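You operate a simulated robot arm through the tools that you are given. There is no shell and no other tool.

The job below is to be done with a simulated robot arm. You get a single attempt, and the scene is never put back.

TASK
Move the bolt from the loose yellow-banded holder into the fixed one and dot its head.
Fine: screw it all the way down; blue marker, back in its pot; slide the empty holder over to the marking machine. Set down upright: blue marker.

It is judged by the outcome, as a careful person would: the job done as asked, and still so three seconds after it is handed in. It fails if anything else is knocked over, pushed out of place, dropped, spilled or broken.

THE ROBOT
A 6-joint arm with a fingered hand, fixed in place. Base frame: the origin is on the floor under the middle of its stand, x ahead of it, y to its left, z up; the work surface is at about z = 800. Units: mm, rad, N and s.
With the tool pointing down near the work surface it reaches from about 360 to 760 mm from the base axis. Its first joint turns from -2.897 to 2.897 rad. Payload 4 kg.
Tool frame: the origin (TCP) lies between the finger pads and is the grasp point; the fingertips stand 26 mm ahead of it; z points along the fingers, y is the line along which they close. The gripper opens to 148 mm; its body begins 73 mm behind the TCP. The gripper is a hand of 3 fingers: y runs from the thumb to the fingers, the wrist lies at [0, 0, -239] in the tool frame.
Orientation is that of the tool frame in the base frame, as [roll, pitch, yaw] about the fixed x, y, z axes, in that order (R = Rz(yaw) Ry(pitch) Rx(roll)). With the fingers straight down and closing along the base's y, the tool's x points along the base's -x, its y along +y and its z along -z.

THE INTERFACE
- The arm moves only by the tool jog_arm. Its argument "deltas" is a list of rows, each a list of 6 numbers: the turn, a rotation vector about the base's x, y, z in units of 180 degrees (1.0 is 180 degrees), then the shift along the base's x, y, z in units of 250 mm (1.0 is 250 mm). In form: [[wx, wy, wz, tx, ty, tz], ...]. A call has 1 to 20 rows; each row is the pose to reach, as a shift and turn from the pose commanded when the call began. A call with a number of a shift or a turn outside -1 to 1 is refused whole. Rows are played at 5 a second. More than 50 mm and 0.15 rad between two rows, and nothing of the call is played. Where a pose cannot be reached the arm comes as near as it can. A force on the tool above 40 N (or 10 N above the force at the start of the call, whichever is more), or a blocked arm, ends the call early, and 0.2 s more pass. In this call time passes only in rows, and 0.2 s behind the last. The reply holds the time, the measured pose of the TCP, the force on the tool along the base axes, the opening and the grip force, in the units named above and with some noise, with the torque about the TCP (base axes, N m) and any sound that the robot's microphone picked up.
- Cameras (640 x 400 px; columns grow to the right, rows downward): "scene" is fixed at [395.8, -667.1, 1620.5]; the picture's right is [0.88, 0.47, 0.00], its down [0.43, -0.80, -0.42] and it looks along [-0.20, 0.37, -0.91] (base axes); focal length 324 px, centre (320, 200). "wrist" rides on the gripper at [68, -39, -90] in the tool frame; the picture's right is [0.50, 0.87, 0.00], its down [-0.66, 0.38, -0.65] and it looks along [-0.57, 0.33, 0.76] (tool axes); focal length 222 px, centre (320, 200). There is no depth. A picture from a camera that has moved, and an enlarged one, comes with that camera's place and axes in the base frame and with its lens. The place of the scene camera against the robot may be out by one fixed shift of up to 25 mm in any direction.
- snapshot(camera): a new picture of that camera. The clock stands still meanwhile.
- slide_trunk(by): slides the trunk up (or, below 0, down) by that many mm; the arm rides with it, the base frame stays. It gives what a move gives, with no picture.
- finger_targets(finger1, finger2, thumb_bend): sets how far each is bent, from 0 (flat) to 1 (curled in); at 0.3 the hand is open as for a grip, at 0.7 the pads meet at the TCP. One left out holds its place. A second passes; each finger stops where it meets its share of the squeeze, and holds until it gets a number again. It is the only way to open and close the hand. It gives what a move gives, with no picture; readings hold the bend of each and the force on the fingers (four entries, about 0 where the hand has none), thumb and palm.
- inspect(camera, box): a new picture of the part [left, top, right, bottom] of that camera's present view, enlarged. The clock stands still meanwhile.
- job_done(): hands the job in; it is judged then, once.

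Places have to be worked out from the pictures, the camera data and where the tool is seen. Open the gripper and draw the arm clear of the work before you hand the job in, unless the task says otherwise.

The tools are called after "Call:" as name(argument=value, ...) on one line, values as JSON. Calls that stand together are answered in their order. jog_arm: Moves the arm, as the interface text tells. Its arguments: {"type":"object","properties":{"deltas":{"type":"array"}},"required":["deltas"]} The other tools are called the same way: slide_trunk (by) moves the trunk up or down; finger_targets (finger1, finger2, thumb_bend) moves the fingers one by one; snapshot (camera) takes a picture; inspect (camera, box) takes an enlarged picture of a part of a camera's view; job_done () hands the job in.

At the start:

```text
t: 0.0
ee_pos: [327.2, -366.9, 1251.4]
tool_rot: [-3.139, 0.0, -3.139]
ft_force: [-0.5, 0.3, -0.6]
moment: [-0.01, 0.0, -0.01]
opening: 148.0
gripper_force: 0.1
shape: jaw
bend: [0.3, 0.3, 0.3]
finger forces: [0.0, 0.0, 0.0, 0.1, 0.0, 0.0]
trunk travel left (down, up): [-525.0, 65.0]
```

scene: 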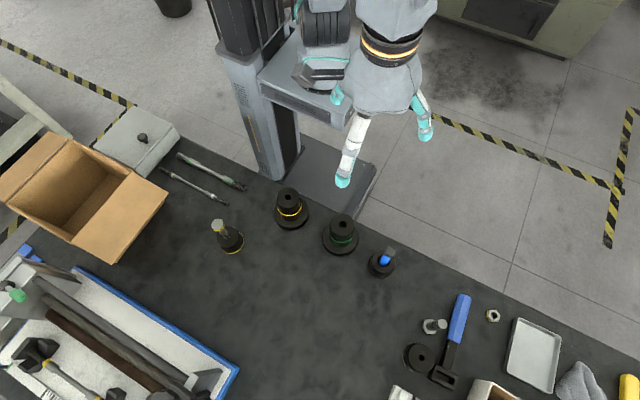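
wrist: 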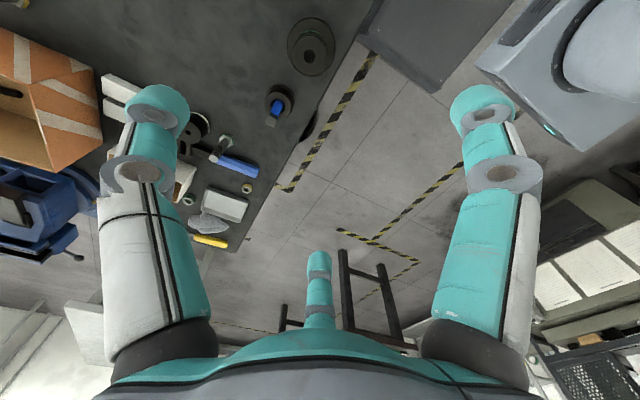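

I start by taking a closer look at the work surface to identify the holders, the bolt, the marker and the marking machine.

Call:
inspect(camera="scene", box=[180, 160, 420, 310])

Call:
inspect(camera="scene", box=[0, 90, 260, 252])

Call:
inspect(camera="scene", box=[0, 240, 256, 400])

Call:
inspect(camera="scene", box=[384, 240, 640, 400])

```text
2.67 times, centred on (300, 235) of scene
camera zoom: at [395.8, -667.1, 1620.5], right [0.88, 0.47, 0.0], down [0.43, -0.8, -0.42], along [-0.2, 0.37, -0.91], focal length 864 px, centre (373, 107)
```

zoom: 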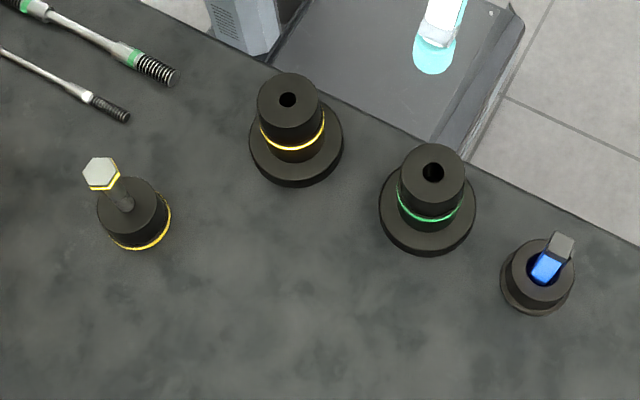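

```text
2.46 times, centred on (130, 171) of scene
camera zoom: at [395.8, -667.1, 1620.5], right [0.88, 0.47, 0.0], down [0.43, -0.8, -0.42], along [-0.2, 0.37, -0.91], focal length 797 px, centre (788, 271)
```

zoom: 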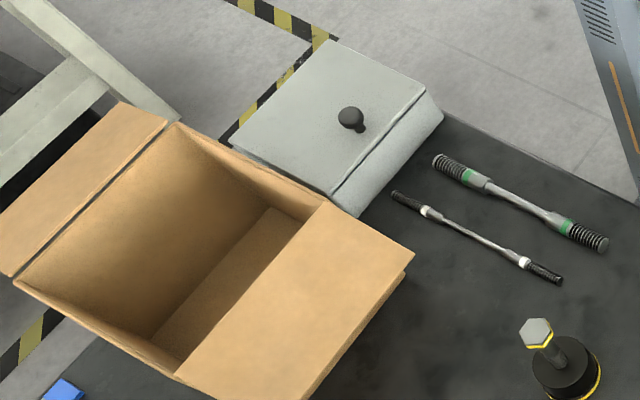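

```text
2.50 times, centred on (128, 320) of scene
camera zoom: at [395.8, -667.1, 1620.5], right [0.88, 0.47, 0.0], down [0.43, -0.8, -0.42], along [-0.2, 0.37, -0.91], focal length 810 px, centre (800, -100)
```

zoom: 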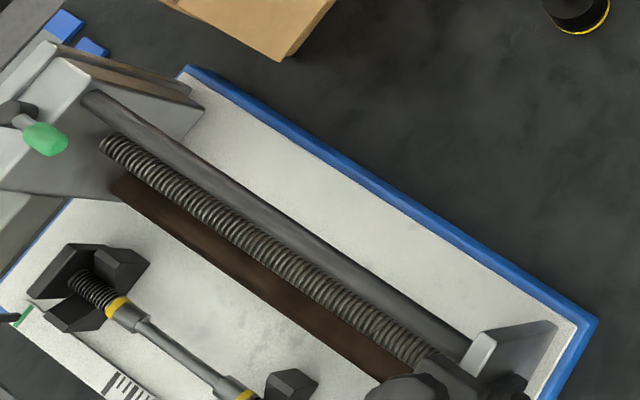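

```text
2.50 times, centred on (512, 320) of scene
camera zoom: at [395.8, -667.1, 1620.5], right [0.88, 0.47, 0.0], down [0.43, -0.8, -0.42], along [-0.2, 0.37, -0.91], focal length 810 px, centre (-160, -100)
```

zoom: 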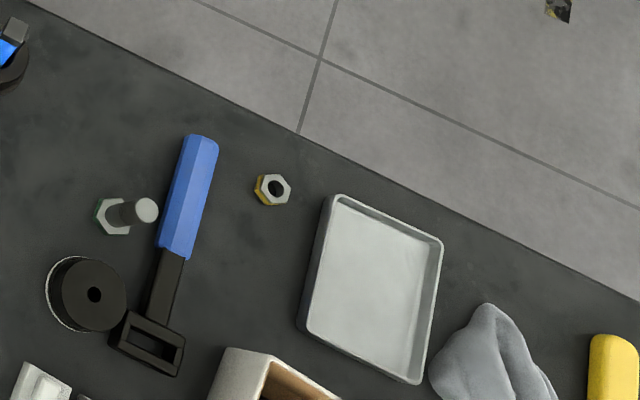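

The loose yellow-banded holder with the yellow bolt appears to be at about (69,-546), the fixed yellow-banded holder at (170,-413), and the blue marker pot at (440,-426). Nothing obviously looks like the marking machine yet, so I move the wrist camera up high to view the left side of the bench.

Call:
jog_arm(deltas=[[0, 0, -0.04, -0.05, -0.016, 0], [0, 0, -0.08, -0.1, -0.032, 0], [0, 0, -0.12, -0.15, -0.048, 0], [0, 0, -0.16, -0.2, -0.064, 0], [0, 0, -0.2, -0.25, -0.08, 0], [0, 0, -0.24, -0.3, -0.096, 0], [0, 0, -0.28, -0.35, -0.112, 0], [0, 0, -0.32, -0.4, -0.128, 0], [0, 0, -0.36, -0.45, -0.144, 0], [0, 0, -0.4, -0.5, -0.16, 0], [0, 0, -0.44, -0.55, -0.176, 0], [0, 0, -0.48, -0.6, -0.192, 0], [0, 0, -0.52, -0.65, -0.208, 0], [0, 0, -0.56, -0.7, -0.224, 0], [0, 0, -0.6, -0.75, -0.24, 0], [0, 0, -0.64, -0.8, -0.256, 0], [0, 0, -0.68, -0.85, -0.272, 0], [0, 0, -0.72, -0.9, -0.288, 0], [0, 0, -0.76, -0.95, -0.304, 0], [0, 0, -0.8, -1.0, -0.32, 0]])

```text
t: 4.2
ee_pos: [50.5, -437.9, 1230.0]
tool_rot: [3.132, -0.003, 0.64]
ft_force: [0.0, 0.3, 0.5]
moment: [-0.04, 0.01, -0.03]
opening: 147.9
gripper_force: 0.0
shape: jaw
bend: [0.3, 0.3, 0.3]
finger forces: [0.0, 0.0, 0.0, 0.0, 0.1, 0.0]
out of reach, approached as far as the arm can: row 19, 20
trunk travel left (down, up): [-525.0, 65.0]
```

The arm got near the target pose. I take a wrist picture and a scene picture.

Call:
snapshot(camera="wrist")

Call:
snapshot(camera="scene")

```text
taken
camera wrist: at [81.2, -365.1, 1319.0], right [0.92, -0.4, 0.01], down [-0.3, -0.69, 0.66], along [-0.25, -0.61, -0.75], focal length 222 px, centre (320, 200)
```

wrist: 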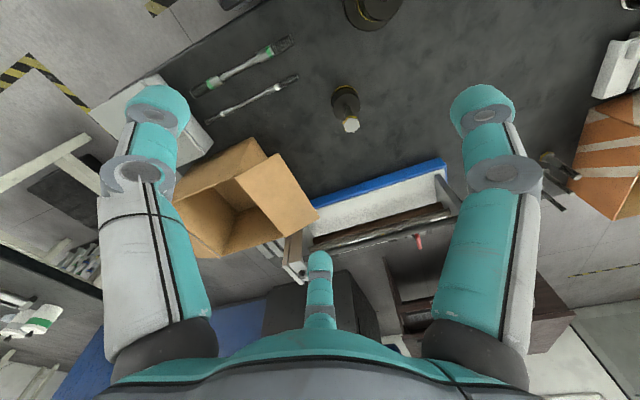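

```text
taken
```

scene: 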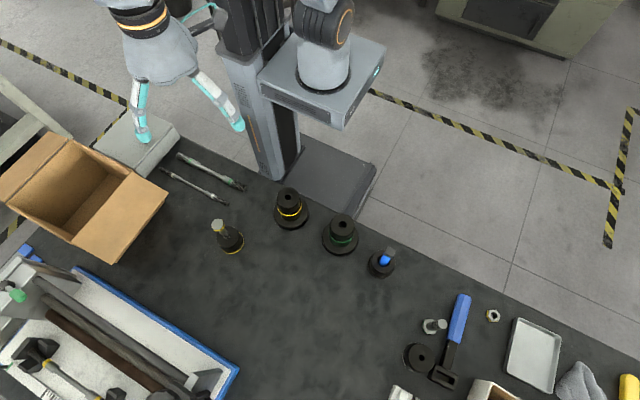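

The bench machine with the blue edge and the grey box come into view; I enlarge those parts to tell which is the marking machine.

Call:
inspect(camera="wrist", box=[270, 140, 480, 271])

Call:
inspect(camera="wrist", box=[80, 20, 320, 170])

Call:
inspect(camera="wrist", box=[500, 20, 640, 230])

Call:
inspect(camera="wrist", box=[0, 100, 160, 360])

```text
3.05 times, centred on (375, 206) of wrist
camera zoom: at [81.2, -365.1, 1319.0], right [0.92, -0.4, 0.01], down [-0.3, -0.69, 0.66], along [-0.25, -0.61, -0.75], focal length 677 px, centre (152, 183)
```

zoom: 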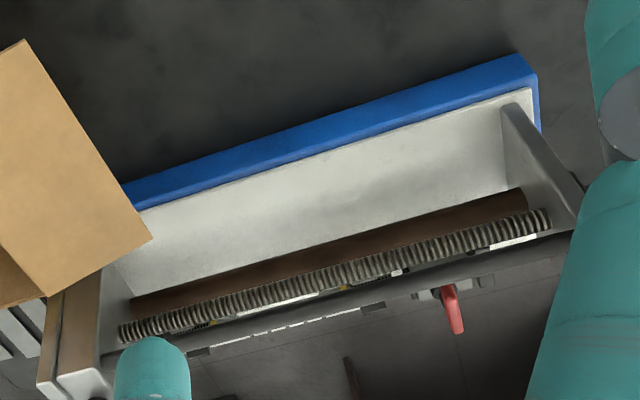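

```text
2.67 times, centred on (200, 95) of wrist
camera zoom: at [81.2, -365.1, 1319.0], right [0.92, -0.4, 0.01], down [-0.3, -0.69, 0.66], along [-0.25, -0.61, -0.75], focal length 592 px, centre (640, 480)
```

zoom: 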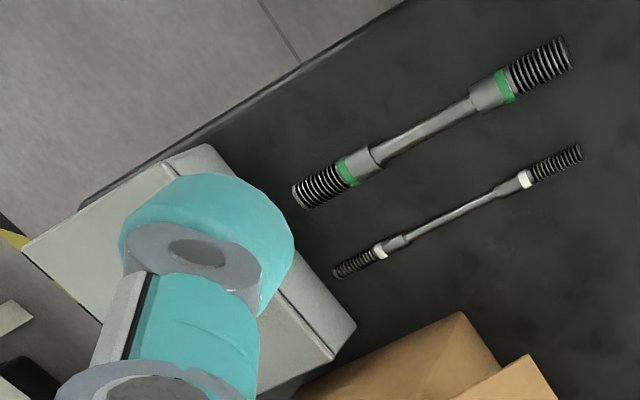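

```text
1.90 times, centred on (570, 125) of wrist
camera zoom: at [81.2, -365.1, 1319.0], right [0.92, -0.4, 0.01], down [-0.3, -0.69, 0.66], along [-0.25, -0.61, -0.75], focal length 423 px, centre (-156, 343)
```

zoom: 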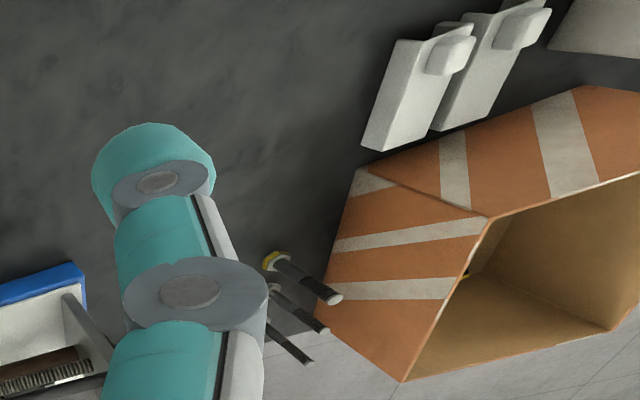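

```text
1.54 times, centred on (80, 230) of wrist
camera zoom: at [81.2, -365.1, 1319.0], right [0.92, -0.4, 0.01], down [-0.3, -0.69, 0.66], along [-0.25, -0.61, -0.75], focal length 342 px, centre (689, 154)
```

zoom: 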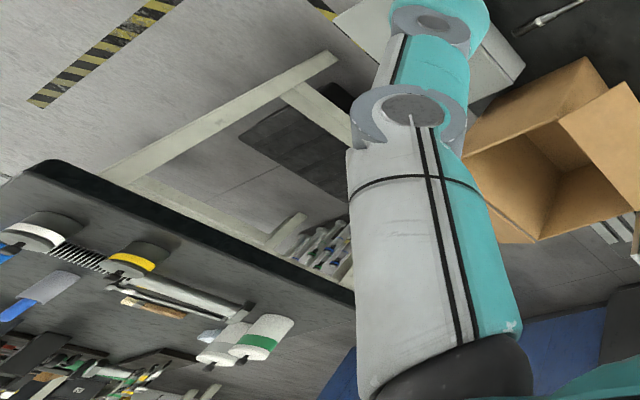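

I have not yet clearly identified the marking machine. I turn the camera toward the grey box with the knob on the left.

Call:
jog_arm(deltas=[[0, 0, -0.045, 0, 0, -0.05], [0, 0, -0.09, 0, 0, -0.1], [0, 0, -0.135, 0, 0, -0.15], [0, 0, -0.18, 0, 0, -0.2], [0, 0, -0.225, 0, 0, -0.25], [0, 0, -0.27, 0, 0, -0.3], [0, 0, -0.315, 0, 0, -0.35], [0, 0, -0.36, 0, 0, -0.4]])

Call:
snapshot(camera="wrist")

```text
t: 6.0
ee_pos: [-119.5, -318.7, 959.8]
tool_rot: [3.09, -0.068, -0.425]
ft_force: [-0.4, -0.4, 0.5]
moment: [0.01, -0.13, 0.03]
opening: 148.1
gripper_force: 0.1
shape: jaw
bend: [0.3, 0.3, 0.3]
finger forces: [0.0, 0.0, 0.0, 0.0, 0.0, 0.1]
out of reach, approached as far as the arm can: row 1, 2, 3, 4, 5, 6, 7, 8
trunk travel left (down, up): [-525.0, 65.0]
```

```text
taken
camera wrist: at [-46.2, -302.6, 1052.0], right [0.1, -0.99, 0.08], down [-0.78, -0.03, 0.63], along [-0.62, -0.12, -0.78], focal length 222 px, centre (320, 200)
```

wrist: 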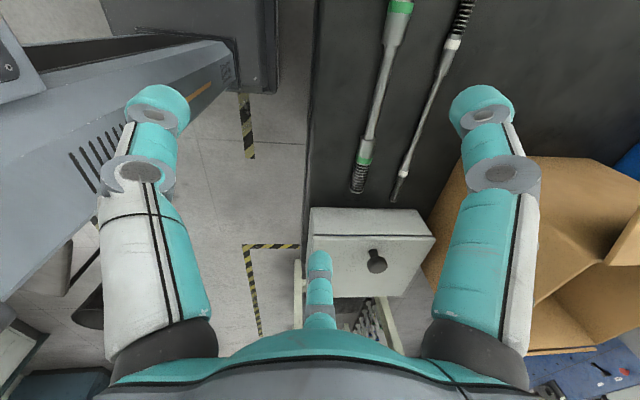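

The wrist joint apparently hit a limit, so the arm stopped at another pose than I asked; nothing was touched. I look closer at the grey box before moving on.

Call:
inspect(camera="wrist", box=[280, 160, 480, 360])

Call:
inspect(camera="wrist", box=[500, 100, 640, 400])

Call:
snapshot(camera="scene")

```text
2.00 times, centred on (380, 260) of wrist
camera zoom: at [-46.2, -302.6, 1052.0], right [0.1, -0.99, 0.08], down [-0.78, -0.03, 0.63], along [-0.62, -0.12, -0.78], focal length 444 px, centre (200, 80)
```

zoom: 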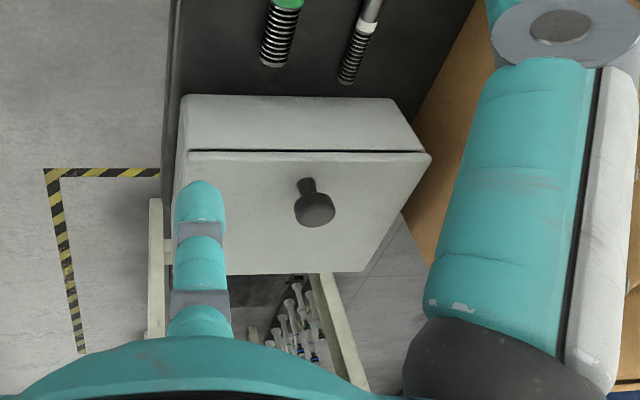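

```text
1.33 times, centred on (570, 250) of wrist
camera zoom: at [-46.2, -302.6, 1052.0], right [0.1, -0.99, 0.08], down [-0.78, -0.03, 0.63], along [-0.62, -0.12, -0.78], focal length 296 px, centre (-13, 133)
```

zoom: 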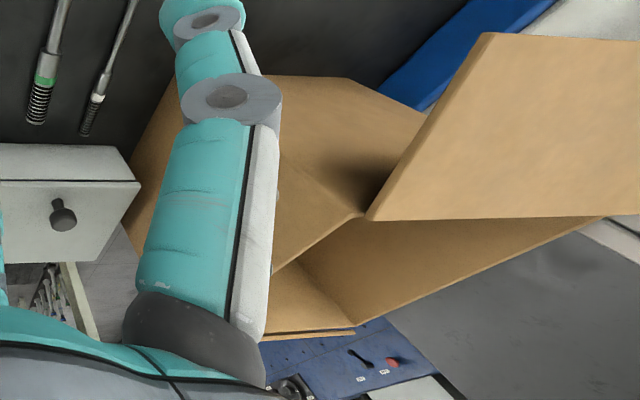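

```text
taken
```

scene: 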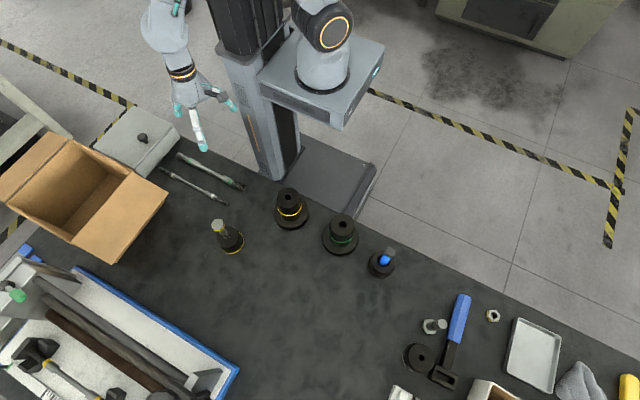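

The grey box is a lidded box with a knob, not a machine. I turn the wrist back into its range and raise the arm, heading toward the right side of the bench.

Call:
jog_arm(deltas=[[0, 0, 0.045, 0, 0, 0], [0, 0, 0.09, 0, 0, 0], [0, 0, 0.135, 0, 0, 0], [0, 0, 0.18, 0, 0, 0], [0, 0, 0.225, 0, 0, 0], [0, 0, 0.27, 0, 0, 0], [0, 0, 0.315, 0, 0, 0], [0, 0, 0.36, 0, 0, 0], [0, 0, 0.4, 0, 0, 0], [0, 0, 0.44, 0, 0, 0]])

```text
t: 8.2
ee_pos: [-114.6, -317.2, 960.9]
tool_rot: [3.088, -0.067, 0.961]
ft_force: [-0.6, -0.5, -0.5]
moment: [-0.04, 0.0, -0.02]
opening: 148.0
gripper_force: 0.0
shape: jaw
bend: [0.3, 0.3, 0.3]
finger forces: [0.0, 0.0, 0.1, 0.0, 0.1, 0.1]
trunk travel left (down, up): [-525.0, 65.0]
```

The hand is back within its range at (-115,-317,961), slightly tilted. I straighten the tilt and move up toward the middle of the bench.

Call:
jog_arm(deltas=[[-0.0038, 0.013, 0, 0.1, -0.1, 0.1], [-0.0077, 0.0262, 0, 0.2, -0.2, 0.2], [-0.0077, 0.0262, 0, 0.3, -0.3, 0.3], [-0.0077, 0.0262, 0, 0.4, -0.4, 0.36], [-0.0077, 0.0262, 0, 0.58, -0.4, 0.36], [-0.0077, 0.0262, 0, 0.76, -0.4, 0.36], [-0.0077, 0.0262, 0, 0.9, -0.4, 0.36], [-0.0077, 0.0262, 0, 1.0, -0.4, 0.36]])

```text
t: 10.0
ee_pos: [135.2, -418.7, 1052.9]
tool_rot: [3.139, 0.003, 0.956]
ft_force: [0.0, 0.3, 0.0]
moment: [-0.02, -0.01, -0.02]
opening: 148.4
gripper_force: 0.1
shape: jaw
bend: [0.3, 0.3, 0.3]
finger forces: [0.1, 0.0, 0.0, 0.0, 0.1, 0.0]
out of reach, approached as far as the arm can: row 1, 2, 3
trunk travel left (down, up): [-525.0, 65.0]
```

Now straight at (135,-419,1053), with the camera facing -y. I take a picture of the working holders and the machine behind them.

Call:
snapshot(camera="wrist")

```text
taken
camera wrist: at [141.7, -339.1, 1141.7], right [1.0, -0.09, 0.0], down [-0.07, -0.75, 0.66], along [-0.06, -0.65, -0.76], focal length 222 px, centre (320, 200)
```

wrist: 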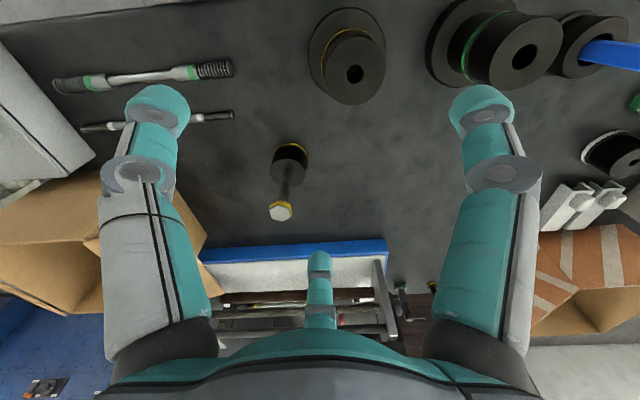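

From this view the loose holder is at about (70,-543) with the bolt head top near z≈924. Now I look at the right part of the bench.

Call:
jog_arm(deltas=[[0, 0, 0.04, 0.14, 0, 0.1], [0, 0, 0.08, 0.28, 0, 0.2], [0, 0, 0.12, 0.42, 0, 0.2], [0, 0, 0.16, 0.56, 0, 0.2], [0, 0, 0.2, 0.7, 0, 0.2], [0, 0, 0.24, 0.84, 0, 0.2], [0, 0, 0.28, 0.98, 0, 0.2]])

Call:
snapshot(camera="wrist")

```text
t: 11.6
ee_pos: [380.7, -415.4, 1101.4]
tool_rot: [3.141, 0.001, 1.84]
ft_force: [0.4, -0.2, -0.5]
moment: [-0.04, 0.0, 0.01]
opening: 147.8
gripper_force: 0.1
shape: jaw
bend: [0.3, 0.3, 0.3]
finger forces: [0.0, 0.1, 0.1, 0.1, 0.0, 0.1]
trunk travel left (down, up): [-525.0, 65.0]
```

```text
taken
camera wrist: at [324.7, -360.8, 1191.5], right [0.7, 0.71, 0.0], down [0.54, -0.53, 0.65], along [0.47, -0.46, -0.76], focal length 222 px, centre (320, 200)
```

wrist: 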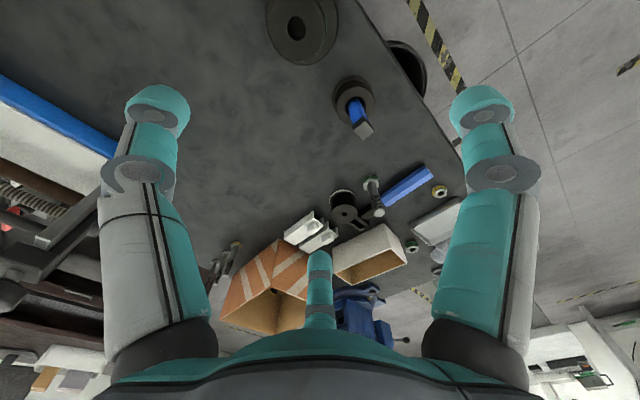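

I enlarge the right-hand area with the clips, boxes and the blue device, and also the bench machine on the left.

Call:
inspect(camera="wrist", box=[200, 150, 480, 360])

Call:
inspect(camera="wrist", box=[0, 60, 240, 210])

Call:
inspect(camera="wrist", box=[300, 240, 440, 370])

```text
1.90 times, centred on (340, 255) of wrist
camera zoom: at [324.7, -360.8, 1191.5], right [0.7, 0.71, 0.0], down [0.54, -0.53, 0.65], along [0.47, -0.46, -0.76], focal length 423 px, centre (282, 95)
```

zoom: 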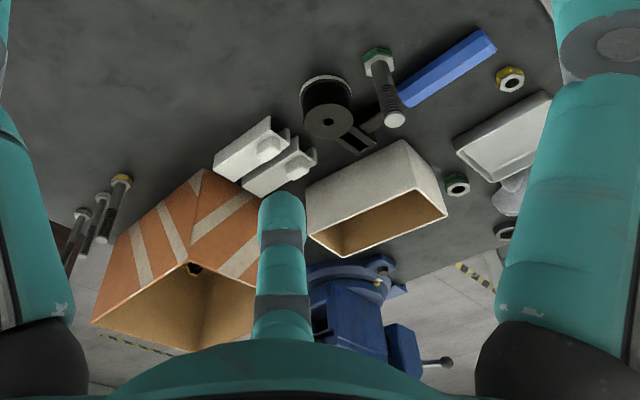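

```text
2.67 times, centred on (120, 135) of wrist
camera zoom: at [324.7, -360.8, 1191.5], right [0.7, 0.71, 0.0], down [0.54, -0.53, 0.65], along [0.47, -0.46, -0.76], focal length 592 px, centre (853, 373)
```

zoom: 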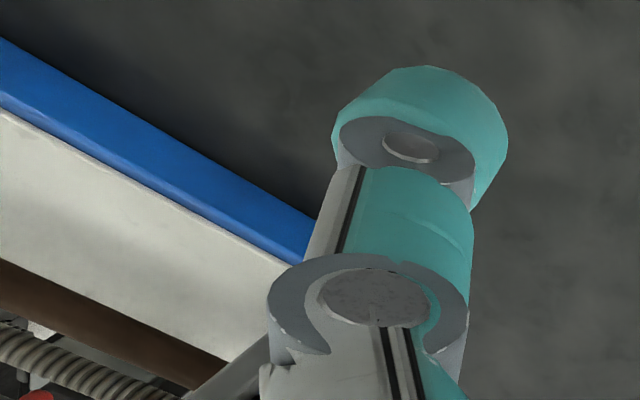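

```text
3.08 times, centred on (370, 305) of wrist
camera zoom: at [324.7, -360.8, 1191.5], right [0.7, 0.71, 0.0], down [0.54, -0.53, 0.65], along [0.47, -0.46, -0.76], focal length 684 px, centre (166, -123)
```

zoom: 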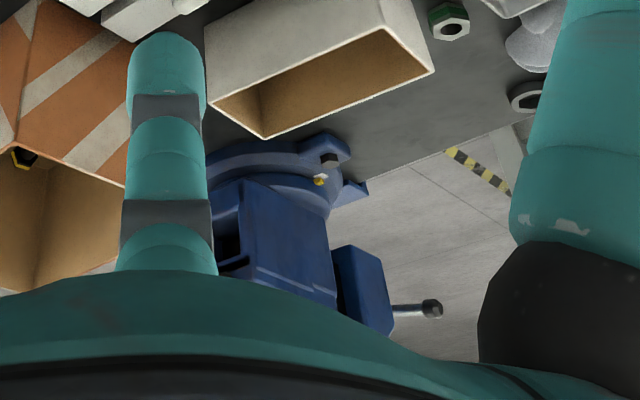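

On the right are a vise, boxes, clips, hardware and a tray - no marking machine, so the blue-edged lead-screw machine at y≈-785 is the only candidate. I go for a closer look at it.

Call:
jog_arm(deltas=[[0, 0, -0.035, -0.125, -0.09, 0], [0, 0, -0.07, -0.25, -0.18, 0], [0, 0, -0.105, -0.375, -0.27, 0], [0, 0, -0.14, -0.5, -0.36, 0], [0, 0, -0.175, -0.625, -0.45, 0], [0, 0, -0.21, -0.75, -0.54, 0], [0, 0, -0.245, -0.875, -0.63, 0], [0, 0, -0.28, -1.0, -0.72, 0]])

Call:
snapshot(camera="wrist")

```text
t: 13.4
ee_pos: [129.6, -598.1, 1102.2]
tool_rot: [3.139, 0.001, 0.957]
ft_force: [0.4, -0.7, 0.1]
moment: [-0.03, -0.01, 0.01]
opening: 148.0
gripper_force: 0.1
shape: jaw
bend: [0.3, 0.3, 0.3]
finger forces: [0.0, 0.0, 0.0, 0.0, 0.0, 0.1]
trunk travel left (down, up): [-525.0, 65.0]
```

```text
taken
camera wrist: at [136.2, -519.1, 1191.3], right [1.0, -0.09, 0.0], down [-0.07, -0.75, 0.66], along [-0.06, -0.65, -0.76], focal length 222 px, centre (320, 200)
```

wrist: 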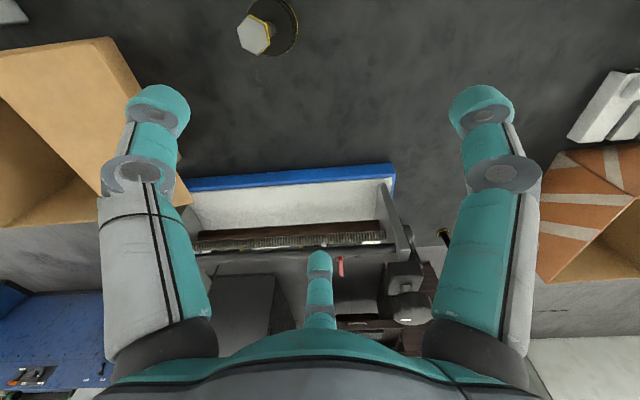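

Call:
inspect(camera="wrist", box=[170, 150, 470, 360])

Call:
inspect(camera="wrist", box=[0, 220, 160, 400])

Call:
inspect(camera="wrist", box=[180, 0, 380, 125])

```text
1.90 times, centred on (320, 255) of wrist
camera zoom: at [136.2, -519.1, 1191.3], right [1.0, -0.09, 0.0], down [-0.07, -0.75, 0.66], along [-0.06, -0.65, -0.76], focal length 423 px, centre (320, 95)
```

zoom: 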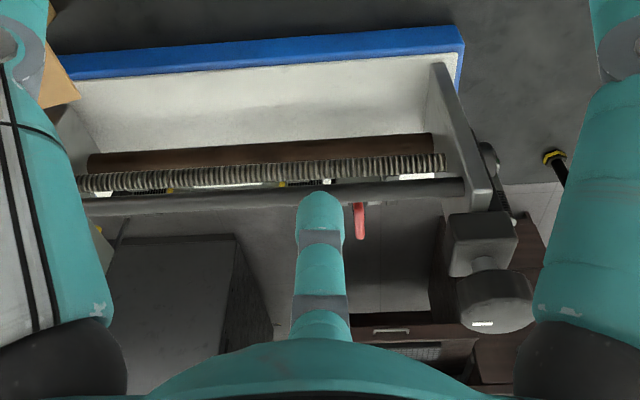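

```text
2.22 times, centred on (80, 310) of wrist
camera zoom: at [136.2, -519.1, 1191.3], right [1.0, -0.09, 0.0], down [-0.07, -0.75, 0.66], along [-0.06, -0.65, -0.76], focal length 494 px, centre (853, -44)
```

zoom: 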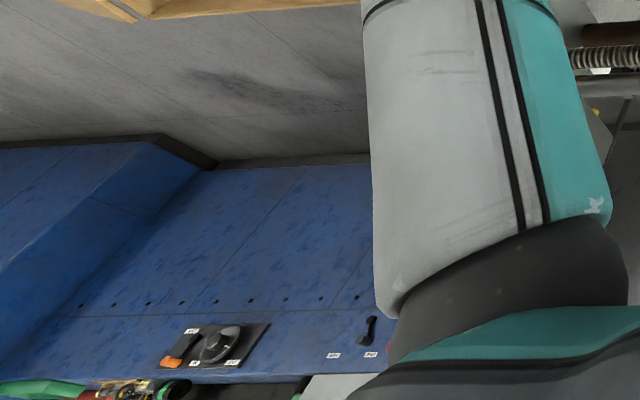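

```text
3.20 times, centred on (280, 62) of wrist
camera zoom: at [136.2, -519.1, 1191.3], right [1.0, -0.09, 0.0], down [-0.07, -0.75, 0.66], along [-0.06, -0.65, -0.76], focal length 711 px, centre (448, 640)
```

zoom: 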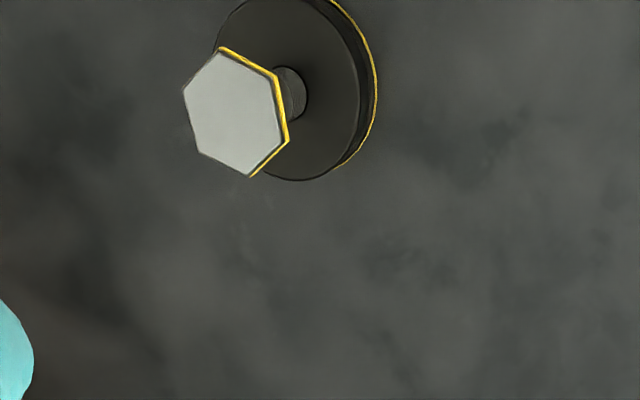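

The blue-edged machine (front edge at y≈-771) is the only machine on the bench, so I take it as the marking machine. The bolt head's hex measures ≈27 mm across flats at (70.5,-534), flats facing ±x; I move above it with yaw 90° so the three fingers face flats.

Call:
jog_arm(deltas=[[0, 0, 0.033, -0.04, 0.043, 0], [0, 0, 0.066, -0.08, 0.086, 0], [0, 0, 0.099, -0.12, 0.129, -0.05], [0, 0, 0.132, -0.16, 0.172, -0.15], [0, 0, 0.165, -0.2, 0.215, -0.25], [0, 0, 0.1956, -0.236, 0.256, -0.33]])

Call:
snapshot(camera="wrist")

```text
t: 14.8
ee_pos: [69.9, -533.0, 1018.5]
tool_rot: [3.139, 0.004, 1.575]
ft_force: [-0.1, 0.0, 0.9]
moment: [0.01, 0.04, 0.01]
opening: 148.2
gripper_force: 0.1
shape: jaw
bend: [0.3, 0.3, 0.3]
finger forces: [0.0, 0.0, 0.0, 0.0, 0.0, 0.0]
trunk travel left (down, up): [-525.0, 65.0]
```

```text
taken
camera wrist: at [31.2, -465.0, 1108.2], right [0.86, 0.5, 0.0], down [0.38, -0.65, 0.66], along [0.33, -0.57, -0.76], focal length 222 px, centre (320, 200)
```

wrist: 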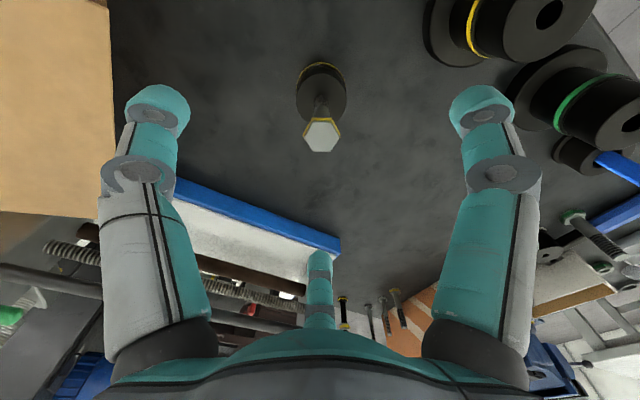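

Call:
inspect(camera="wrist", box=[260, 50, 380, 170])

Call:
inspect(camera="wrist", box=[410, 0, 640, 180])

```text
3.33 times, centred on (320, 110) of wrist
camera zoom: at [31.2, -465.0, 1108.2], right [0.86, 0.5, 0.0], down [0.38, -0.65, 0.66], along [0.33, -0.57, -0.76], focal length 740 px, centre (320, 500)
```

zoom: 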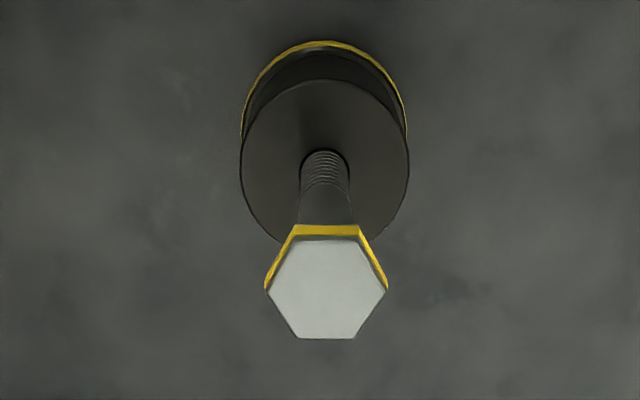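

```text
2.22 times, centred on (525, 90) of wrist
camera zoom: at [31.2, -465.0, 1108.2], right [0.86, 0.5, 0.0], down [0.38, -0.65, 0.66], along [0.33, -0.57, -0.76], focal length 494 px, centre (-136, 444)
```

zoom: 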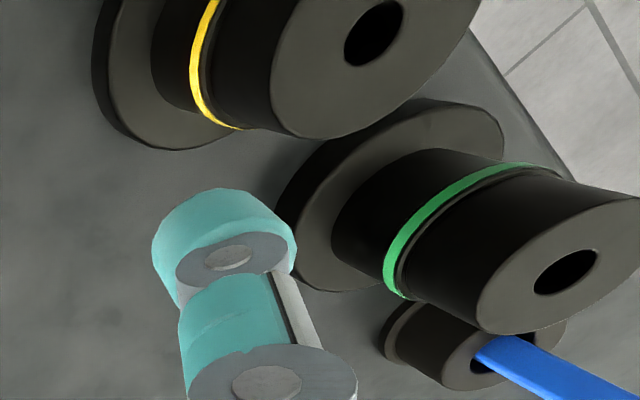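

The bolt is smooth-shanked at top and threaded where it enters the loose holder; the head top looks to be at z≈934, axis (72.5,-534). I descend part way to z≈955 with a small correction and check again.

Call:
jog_arm(deltas=[[0, 0, 0, 0.01, -0.005, -0.08], [0, 0, 0, 0.01, -0.005, -0.16], [0, 0, 0, 0.01, -0.005, -0.24]])

Call:
inspect(camera="wrist", box=[220, 100, 420, 225])

Call:
inspect(camera="scene", box=[170, 160, 330, 260])

```text
t: 15.6
ee_pos: [72.9, -535.6, 959.0]
tool_rot: [3.131, -0.001, 1.572]
ft_force: [0.0, 0.3, -0.5]
moment: [-0.01, 0.04, -0.02]
opening: 147.9
gripper_force: 0.0
shape: jaw
bend: [0.3, 0.3, 0.3]
finger forces: [0.0, 0.0, 0.0, 0.0, 0.1, 0.0]
trunk travel left (down, up): [-525.0, 65.0]
```

```text
3.20 times, centred on (320, 162) of wrist
camera zoom: at [33.3, -467.4, 1049.9], right [0.86, 0.5, 0.01], down [0.37, -0.66, 0.66], along [0.34, -0.56, -0.75], focal length 711 px, centre (320, 320)
```

zoom: 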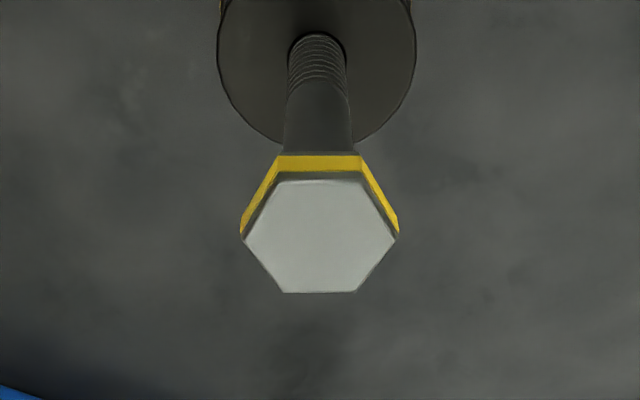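

```text
4.00 times, centred on (250, 210) of scene
camera zoom: at [395.8, -667.1, 1620.5], right [0.88, 0.47, 0.0], down [0.43, -0.8, -0.42], along [-0.2, 0.37, -0.91], focal length 1296 px, centre (600, 160)
```

zoom: 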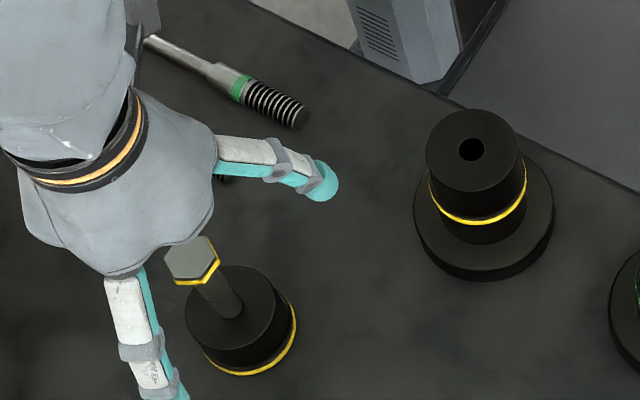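

The hex is well centred on the tool axis (head from z≈925 to 935). I lower the hand so the TCP is at the head's mid-height and then close the fingers gently.

Call:
jog_arm(deltas=[[0, 0, 0, 0, 0, -0.04], [0, 0, 0, 0, 0, -0.08], [0, 0, 0, 0, 0, -0.12]])

Call:
finger_targets(finger1=0.5, finger2=0.5, thumb_bend=0.5)

Call:
snapshot(camera="wrist")

```text
t: 16.4
ee_pos: [74.9, -540.9, 935.6]
tool_rot: [3.12, -0.005, 1.574]
ft_force: [-0.2, -0.2, -0.3]
moment: [-0.03, 0.0, 0.04]
opening: 148.0
gripper_force: 0.1
shape: jaw
bend: [0.3, 0.3, 0.3]
finger forces: [0.0, 0.0, 0.0, 0.0, 0.0, 0.0]
out of reach, approached as far as the arm can: row 1, 2, 3
trunk travel left (down, up): [-525.0, 65.0]
```

```text
t: 17.4
ee_pos: [74.3, -540.3, 935.2]
tool_rot: [3.122, -0.006, 1.572]
ft_force: [0.8, -0.4, -0.8]
moment: [0.0, -0.01, 0.03]
opening: 62.9
gripper_force: 0.0
shape: fingers
bend: [0.5, 0.5, 0.5]
finger forces: [0.1, 0.1, 0.1, 0.1, 0.0, 0.0]
trunk travel left (down, up): [-525.0, 65.0]
```

```text
taken
camera wrist: at [33.0, -472.7, 1024.1], right [0.86, 0.5, 0.02], down [0.37, -0.66, 0.66], along [0.34, -0.56, -0.75], focal length 222 px, centre (320, 200)
```

wrist: 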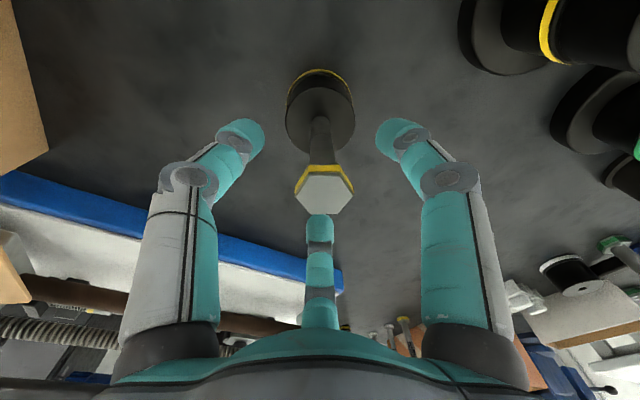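

The arm reached its lower limit at z≈935 with the trunk this high, so I open the fingers again, raise the arm 180 mm, and will then lower the trunk by 150 mm to get a comfortable working range.

Call:
finger_targets(finger1=0.3, finger2=0.3, thumb_bend=0.3)

Call:
jog_arm(deltas=[[-0.0008, 0.0033, 0, -0.002, 0.011, 0.15], [-0.0016, 0.0066, 0, -0.004, 0.022, 0.3], [-0.0016, 0.0066, 0, -0.004, 0.022, 0.45], [-0.0016, 0.0066, 0, -0.004, 0.022, 0.6], [-0.0016, 0.0066, 0, -0.004, 0.022, 0.72]])

Call:
slide_trunk(by=-150)

```text
t: 18.4
ee_pos: [73.9, -540.2, 934.9]
tool_rot: [3.12, -0.008, 1.571]
ft_force: [-0.5, -0.2, 0.4]
moment: [-0.03, 0.0, 0.01]
opening: 126.7
gripper_force: 0.0
shape: fingers
bend: [0.3, 0.3, 0.3]
finger forces: [0.0, 0.0, 0.1, 0.1, 0.0, 0.1]
trunk travel left (down, up): [-525.0, 65.0]
```

```text
t: 19.6
ee_pos: [73.3, -535.6, 1114.0]
tool_rot: [-3.123, 0.007, 1.573]
ft_force: [-0.6, 0.5, 0.0]
moment: [0.01, -0.03, 0.05]
opening: 126.4
gripper_force: 0.1
shape: fingers
bend: [0.3, 0.3, 0.3]
finger forces: [0.1, 0.0, 0.1, 0.0, 0.0, 0.0]
trunk travel left (down, up): [-525.0, 65.0]
```

```text
t: 21.4
ee_pos: [73.4, -534.8, 964.6]
tool_rot: [-3.122, 0.008, 1.57]
ft_force: [0.5, -0.1, 0.9]
moment: [0.01, -0.01, 0.01]
opening: 126.7
gripper_force: 0.1
shape: fingers
bend: [0.3, 0.3, 0.3]
finger forces: [0.0, 0.0, 0.1, 0.0, 0.1, 0.1]
trunk travel left (down, up): [-375.0, 215.0]
```

The trunk is down and the TCP sits at (73.4,-534.8,964.6), slightly over-tilted; I level the tool and drop a bit, then check the centring.

Call:
jog_arm(deltas=[[0.0025, -0.0062, 0, 0, 0, -0.03], [0.0025, -0.0062, 0, 0, 0, -0.06]])

Call:
inspect(camera="wrist", box=[220, 100, 420, 225])

```text
t: 21.9
ee_pos: [73.2, -535.1, 948.6]
tool_rot: [-3.141, -0.002, 1.574]
ft_force: [0.3, -0.4, 0.2]
moment: [0.0, -0.02, 0.02]
opening: 126.5
gripper_force: 0.1
shape: fingers
bend: [0.3, 0.3, 0.3]
finger forces: [0.0, 0.1, 0.0, 0.0, 0.0, 0.0]
trunk travel left (down, up): [-375.0, 215.0]
```

```text
3.20 times, centred on (320, 162) of wrist
camera zoom: at [33.1, -466.3, 1038.4], right [0.86, 0.5, 0.0], down [0.38, -0.66, 0.65], along [0.33, -0.56, -0.76], focal length 711 px, centre (320, 320)
```

zoom: 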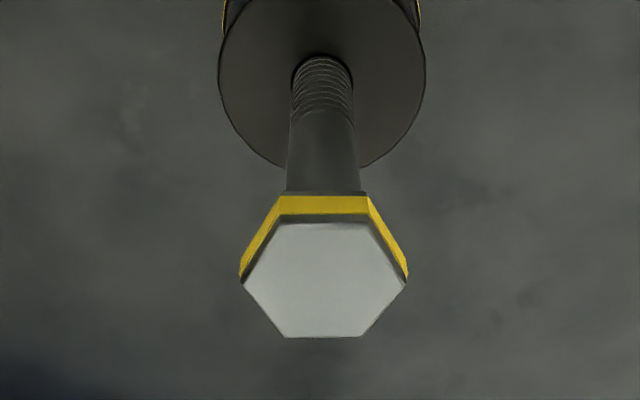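

The head is centred within about 1 mm (top at z≈936). I lower the TCP to z≈930 and close the fingers around the head.

Call:
jog_arm(deltas=[[0, 0, 0, 0.003, 0.0016, -0.04], [0, 0, 0, 0.003, 0.0016, -0.074]])

Call:
finger_targets(finger1=0.58, finger2=0.58, thumb_bend=0.58)

Call:
snapshot(camera="wrist")

Call:
inspect(camera="scene", box=[170, 180, 310, 270])

```text
t: 22.6
ee_pos: [72.8, -534.9, 929.9]
tool_rot: [-3.14, -0.002, 1.573]
ft_force: [-0.4, 0.0, 0.9]
moment: [0.01, 0.03, 0.03]
opening: 126.4
gripper_force: 0.1
shape: fingers
bend: [0.3, 0.3, 0.3]
finger forces: [0.0, 0.0, 0.1, 0.0, 0.0, 0.0]
trunk travel left (down, up): [-375.0, 215.0]
```

```text
t: 23.6
ee_pos: [74.0, -534.2, 929.8]
tool_rot: [-3.142, -0.002, 1.571]
ft_force: [0.1, -1.3, -0.8]
moment: [-0.01, 0.0, -0.02]
opening: 39.7
gripper_force: 0.0
shape: fingers
bend: [0.57, 0.57, 0.57]
finger forces: [0.1, 0.0, 0.0, 0.0, 0.0, 0.0]
trunk travel left (down, up): [-375.0, 215.0]
```

```text
taken
camera wrist: at [33.6, -466.2, 1019.9], right [0.87, 0.5, 0.0], down [0.38, -0.66, 0.65], along [0.33, -0.56, -0.76], focal length 222 px, centre (320, 200)
```

wrist: 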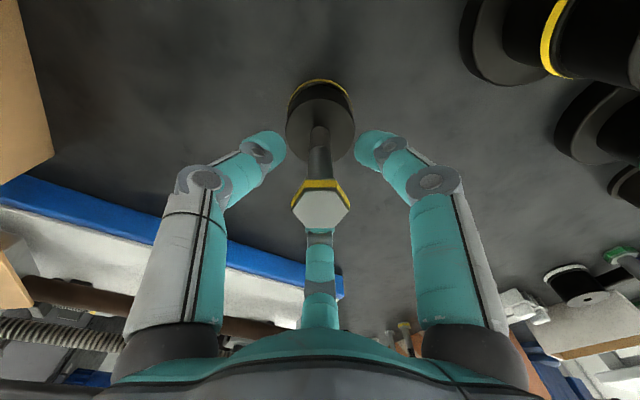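

```text
4.44 times, centred on (240, 225) of scene
camera zoom: at [395.8, -667.1, 1620.5], right [0.88, 0.47, 0.0], down [0.43, -0.8, -0.42], along [-0.2, 0.37, -0.91], focal length 1440 px, centre (676, 89)
```

zoom: 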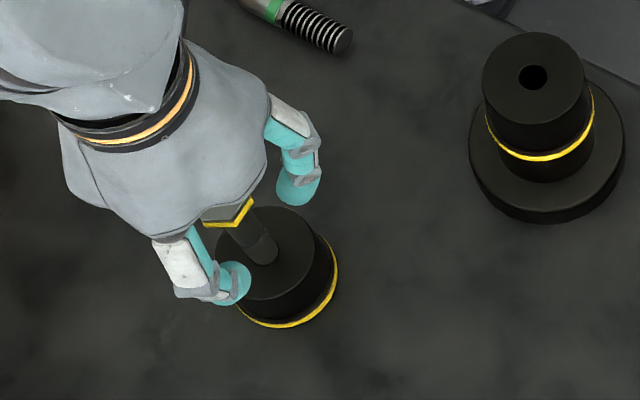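

No contact yet at 40 mm opening, centred nicely. I close the fingers further until they grip the head.

Call:
finger_targets(finger1=0.66, finger2=0.66, thumb_bend=0.66)

Call:
inspect(camera="wrist", box=[200, 60, 440, 290])

```text
t: 24.6
ee_pos: [72.3, -534.1, 930.3]
tool_rot: [3.141, -0.002, 1.574]
ft_force: [-1.1, 0.8, -0.1]
moment: [-0.02, -0.01, 0.0]
opening: 12.0
gripper_force: 0.7
shape: fingers
bend: [0.66, 0.66, 0.66]
finger forces: [0.2, 0.2, 0.1, 0.0, 0.2, 0.0]
trunk travel left (down, up): [-375.0, 215.0]
```

```text
1.74 times, centred on (320, 175) of wrist
camera zoom: at [33.6, -466.2, 1019.9], right [0.87, 0.5, 0.0], down [0.38, -0.66, 0.65], along [0.33, -0.56, -0.76], focal length 386 px, centre (320, 244)
```

zoom: 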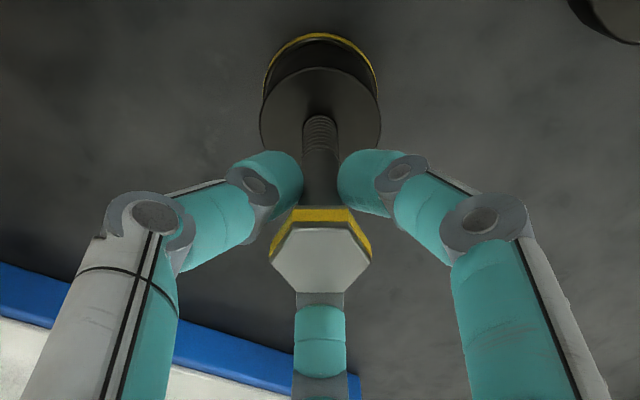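

The fingertips have met the shank just below the head (light 0.2 N contact). I tighten the grip to hold the bolt firmly.

Call:
finger_targets(finger1=0.75, finger2=0.75, thumb_bend=0.75)

Call:
inspect(camera="wrist", box=[200, 60, 440, 290])

```text
t: 25.6
ee_pos: [73.5, -534.2, 930.0]
tool_rot: [-3.141, -0.001, 1.571]
ft_force: [-0.3, 0.3, -7.4]
moment: [0.0, 0.05, 0.02]
opening: 7.9
gripper_force: 11.8
shape: fingers
bend: [0.65, 0.65, 0.68]
finger forces: [7.6, 7.6, 0.1, 0.0, 9.3, 0.0]
trunk travel left (down, up): [-375.0, 215.0]
```

```text
1.74 times, centred on (320, 175) of wrist
camera zoom: at [33.7, -466.5, 1019.5], right [0.87, 0.5, 0.0], down [0.38, -0.66, 0.65], along [0.33, -0.56, -0.76], focal length 386 px, centre (320, 244)
```

zoom: 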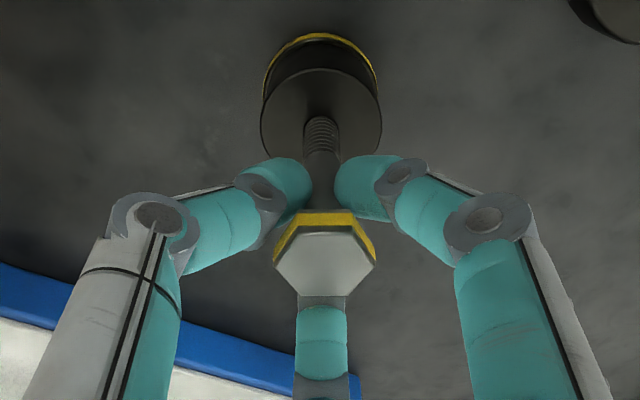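

The bolt is held with 12 N, with a -7.4 N vertical load. I lift slowly by 10 mm and see whether the bolt comes free or the holder comes with it.

Call:
jog_arm(deltas=[[0, 0, 0, 0, 0, 0.012], [0, 0, 0, 0, 0, 0.024], [0, 0, 0, 0, 0, 0.036]])

Call:
inspect(camera="scene", box=[170, 180, 310, 270])

Call:
inspect(camera="wrist", box=[200, 60, 440, 290])

```text
t: 26.4
ee_pos: [73.5, -533.8, 940.0]
tool_rot: [3.141, -0.001, 1.572]
ft_force: [-0.7, -0.3, -9.6]
moment: [0.0, 0.03, 0.0]
opening: 7.6
gripper_force: 11.8
shape: fingers
bend: [0.65, 0.65, 0.68]
finger forces: [7.5, 7.5, 0.0, 0.0, 8.8, 0.0]
trunk travel left (down, up): [-375.0, 215.0]
```

```text
4.44 times, centred on (240, 225) of scene
camera zoom: at [395.8, -667.1, 1620.5], right [0.88, 0.47, 0.0], down [0.43, -0.8, -0.42], along [-0.2, 0.37, -0.91], focal length 1440 px, centre (676, 89)
```

zoom: 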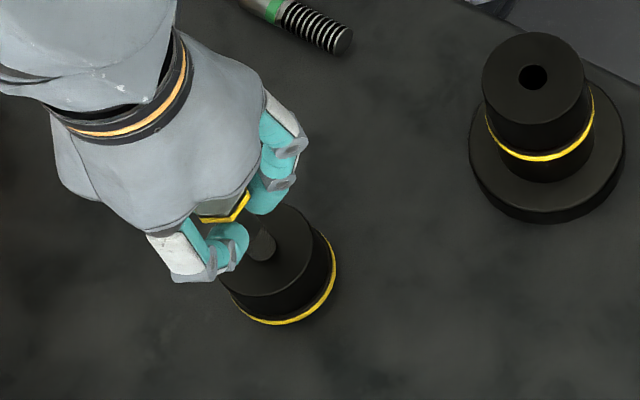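

```text
1.74 times, centred on (320, 175) of wrist
camera zoom: at [33.8, -466.3, 1029.0], right [0.87, 0.5, 0.0], down [0.38, -0.66, 0.65], along [0.33, -0.56, -0.76], focal length 386 px, centre (320, 244)
```

zoom: 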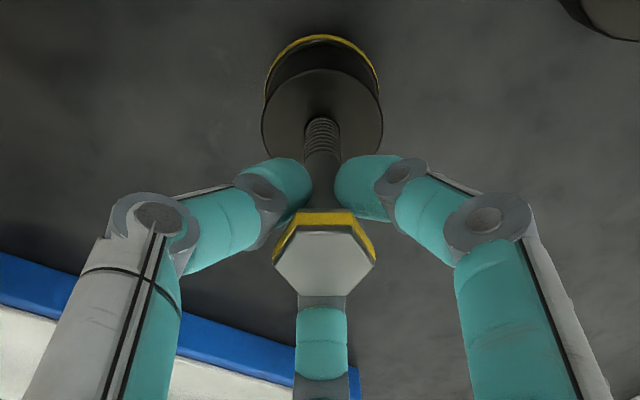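

The whole holder lifted with the bolt (load -9.6 N), so the bolt is screwed into the loose holder too. I set it back down at the same place.

Call:
jog_arm(deltas=[[0, 0, 0, 0, 0, -0.016], [0, 0, 0, 0, 0, -0.032], [0, 0, 0, 0, 0, -0.038]])

Call:
inspect(camera="scene", box=[170, 180, 310, 270])

```text
t: 27.1
ee_pos: [72.4, -534.7, 929.8]
tool_rot: [3.141, -0.002, 1.572]
ft_force: [0.8, -0.2, -10.7]
moment: [0.0, 0.03, -0.03]
opening: 7.6
gripper_force: 12.1
shape: fingers
bend: [0.65, 0.65, 0.68]
finger forces: [7.5, 7.5, 0.0, 0.0, 8.7, 0.0]
trunk travel left (down, up): [-375.0, 215.0]
```

```text
4.44 times, centred on (240, 225) of scene
camera zoom: at [395.8, -667.1, 1620.5], right [0.88, 0.47, 0.0], down [0.43, -0.8, -0.42], along [-0.2, 0.37, -0.91], focal length 1440 px, centre (676, 89)
```

zoom: 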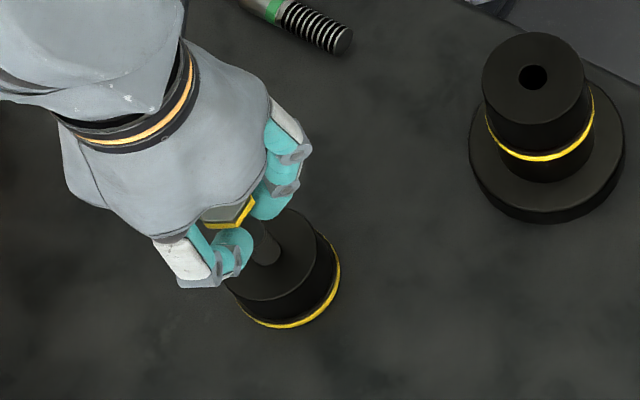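

The load still reads about the full weight, so the holder is hanging slightly above the table. I lower in small steps until the load goes off.

Call:
jog_arm(deltas=[[0, 0, 0, 0, 0, -0.003], [0, 0, 0, 0, 0, -0.006]])

Call:
jog_arm(deltas=[[0, 0, 0, 0, 0, -0.003], [0, 0, 0, 0, 0, -0.006]])

```text
t: 27.8
ee_pos: [72.6, -533.2, 927.7]
tool_rot: [-3.141, 0.001, 1.572]
ft_force: [0.6, -1.4, -4.0]
moment: [-0.08, 0.06, -0.01]
opening: 7.8
gripper_force: 13.0
shape: fingers
bend: [0.65, 0.64, 0.67]
finger forces: [7.8, 8.7, 0.0, 0.0, 9.3, 0.0]
trunk travel left (down, up): [-375.0, 215.0]
```

```text
t: 28.4
ee_pos: [73.5, -533.8, 927.3]
tool_rot: [3.141, 0.0, 1.574]
ft_force: [-1.2, -2.1, 5.2]
moment: [-0.06, 0.04, -0.02]
opening: 7.5
gripper_force: 15.5
shape: fingers
bend: [0.65, 0.64, 0.67]
finger forces: [9.2, 9.9, 0.0, 0.0, 11.9, 0.0]
trunk travel left (down, up): [-375.0, 215.0]
```

It rests on the table again with 5 N downward. Now I try unscrewing: turn counter-clockwise 45° with the grip on the shank and watch torque and force.

Call:
jog_arm(deltas=[[0, 0, 0.04, 0, 0, 0], [0, 0, 0.08, 0, 0, 0], [0, 0, 0.12, 0, 0, 0], [0, 0, 0.16, 0, 0, 0], [0, 0, 0.2, 0, 0, 0], [0, 0, 0.25, 0, 0, 0]])

Call:
inspect(camera="wrist", box=[200, 60, 440, 290])

Call:
inspect(camera="scene", box=[170, 180, 310, 270])

```text
refused: row 6 steps farther than a row can; nothing moved
```

```text
1.74 times, centred on (320, 175) of wrist
camera zoom: at [33.6, -465.9, 1017.5], right [0.87, 0.5, 0.0], down [0.38, -0.65, 0.65], along [0.33, -0.57, -0.76], focal length 386 px, centre (320, 244)
```

zoom: 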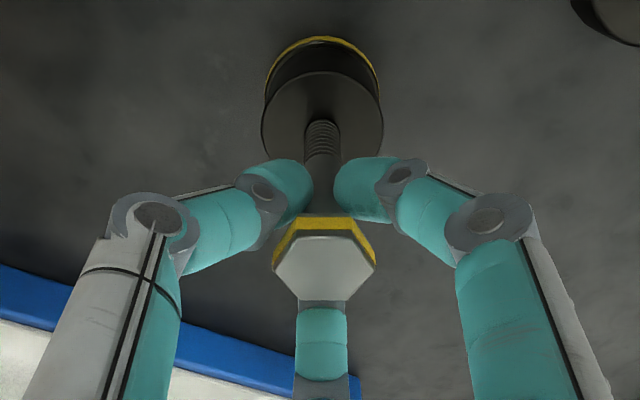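

```text
4.44 times, centred on (240, 225) of scene
camera zoom: at [395.8, -667.1, 1620.5], right [0.88, 0.47, 0.0], down [0.43, -0.8, -0.42], along [-0.2, 0.37, -0.91], focal length 1440 px, centre (676, 89)
```

zoom: 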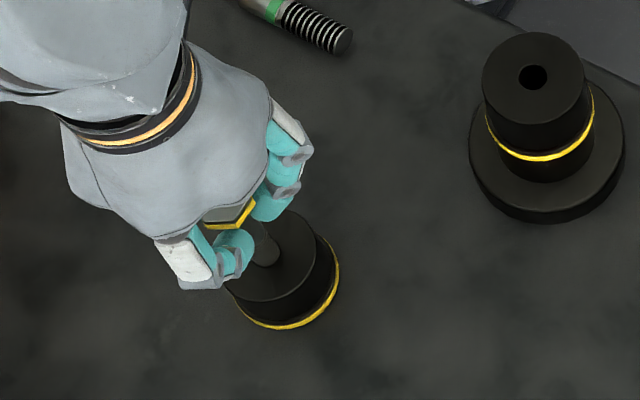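

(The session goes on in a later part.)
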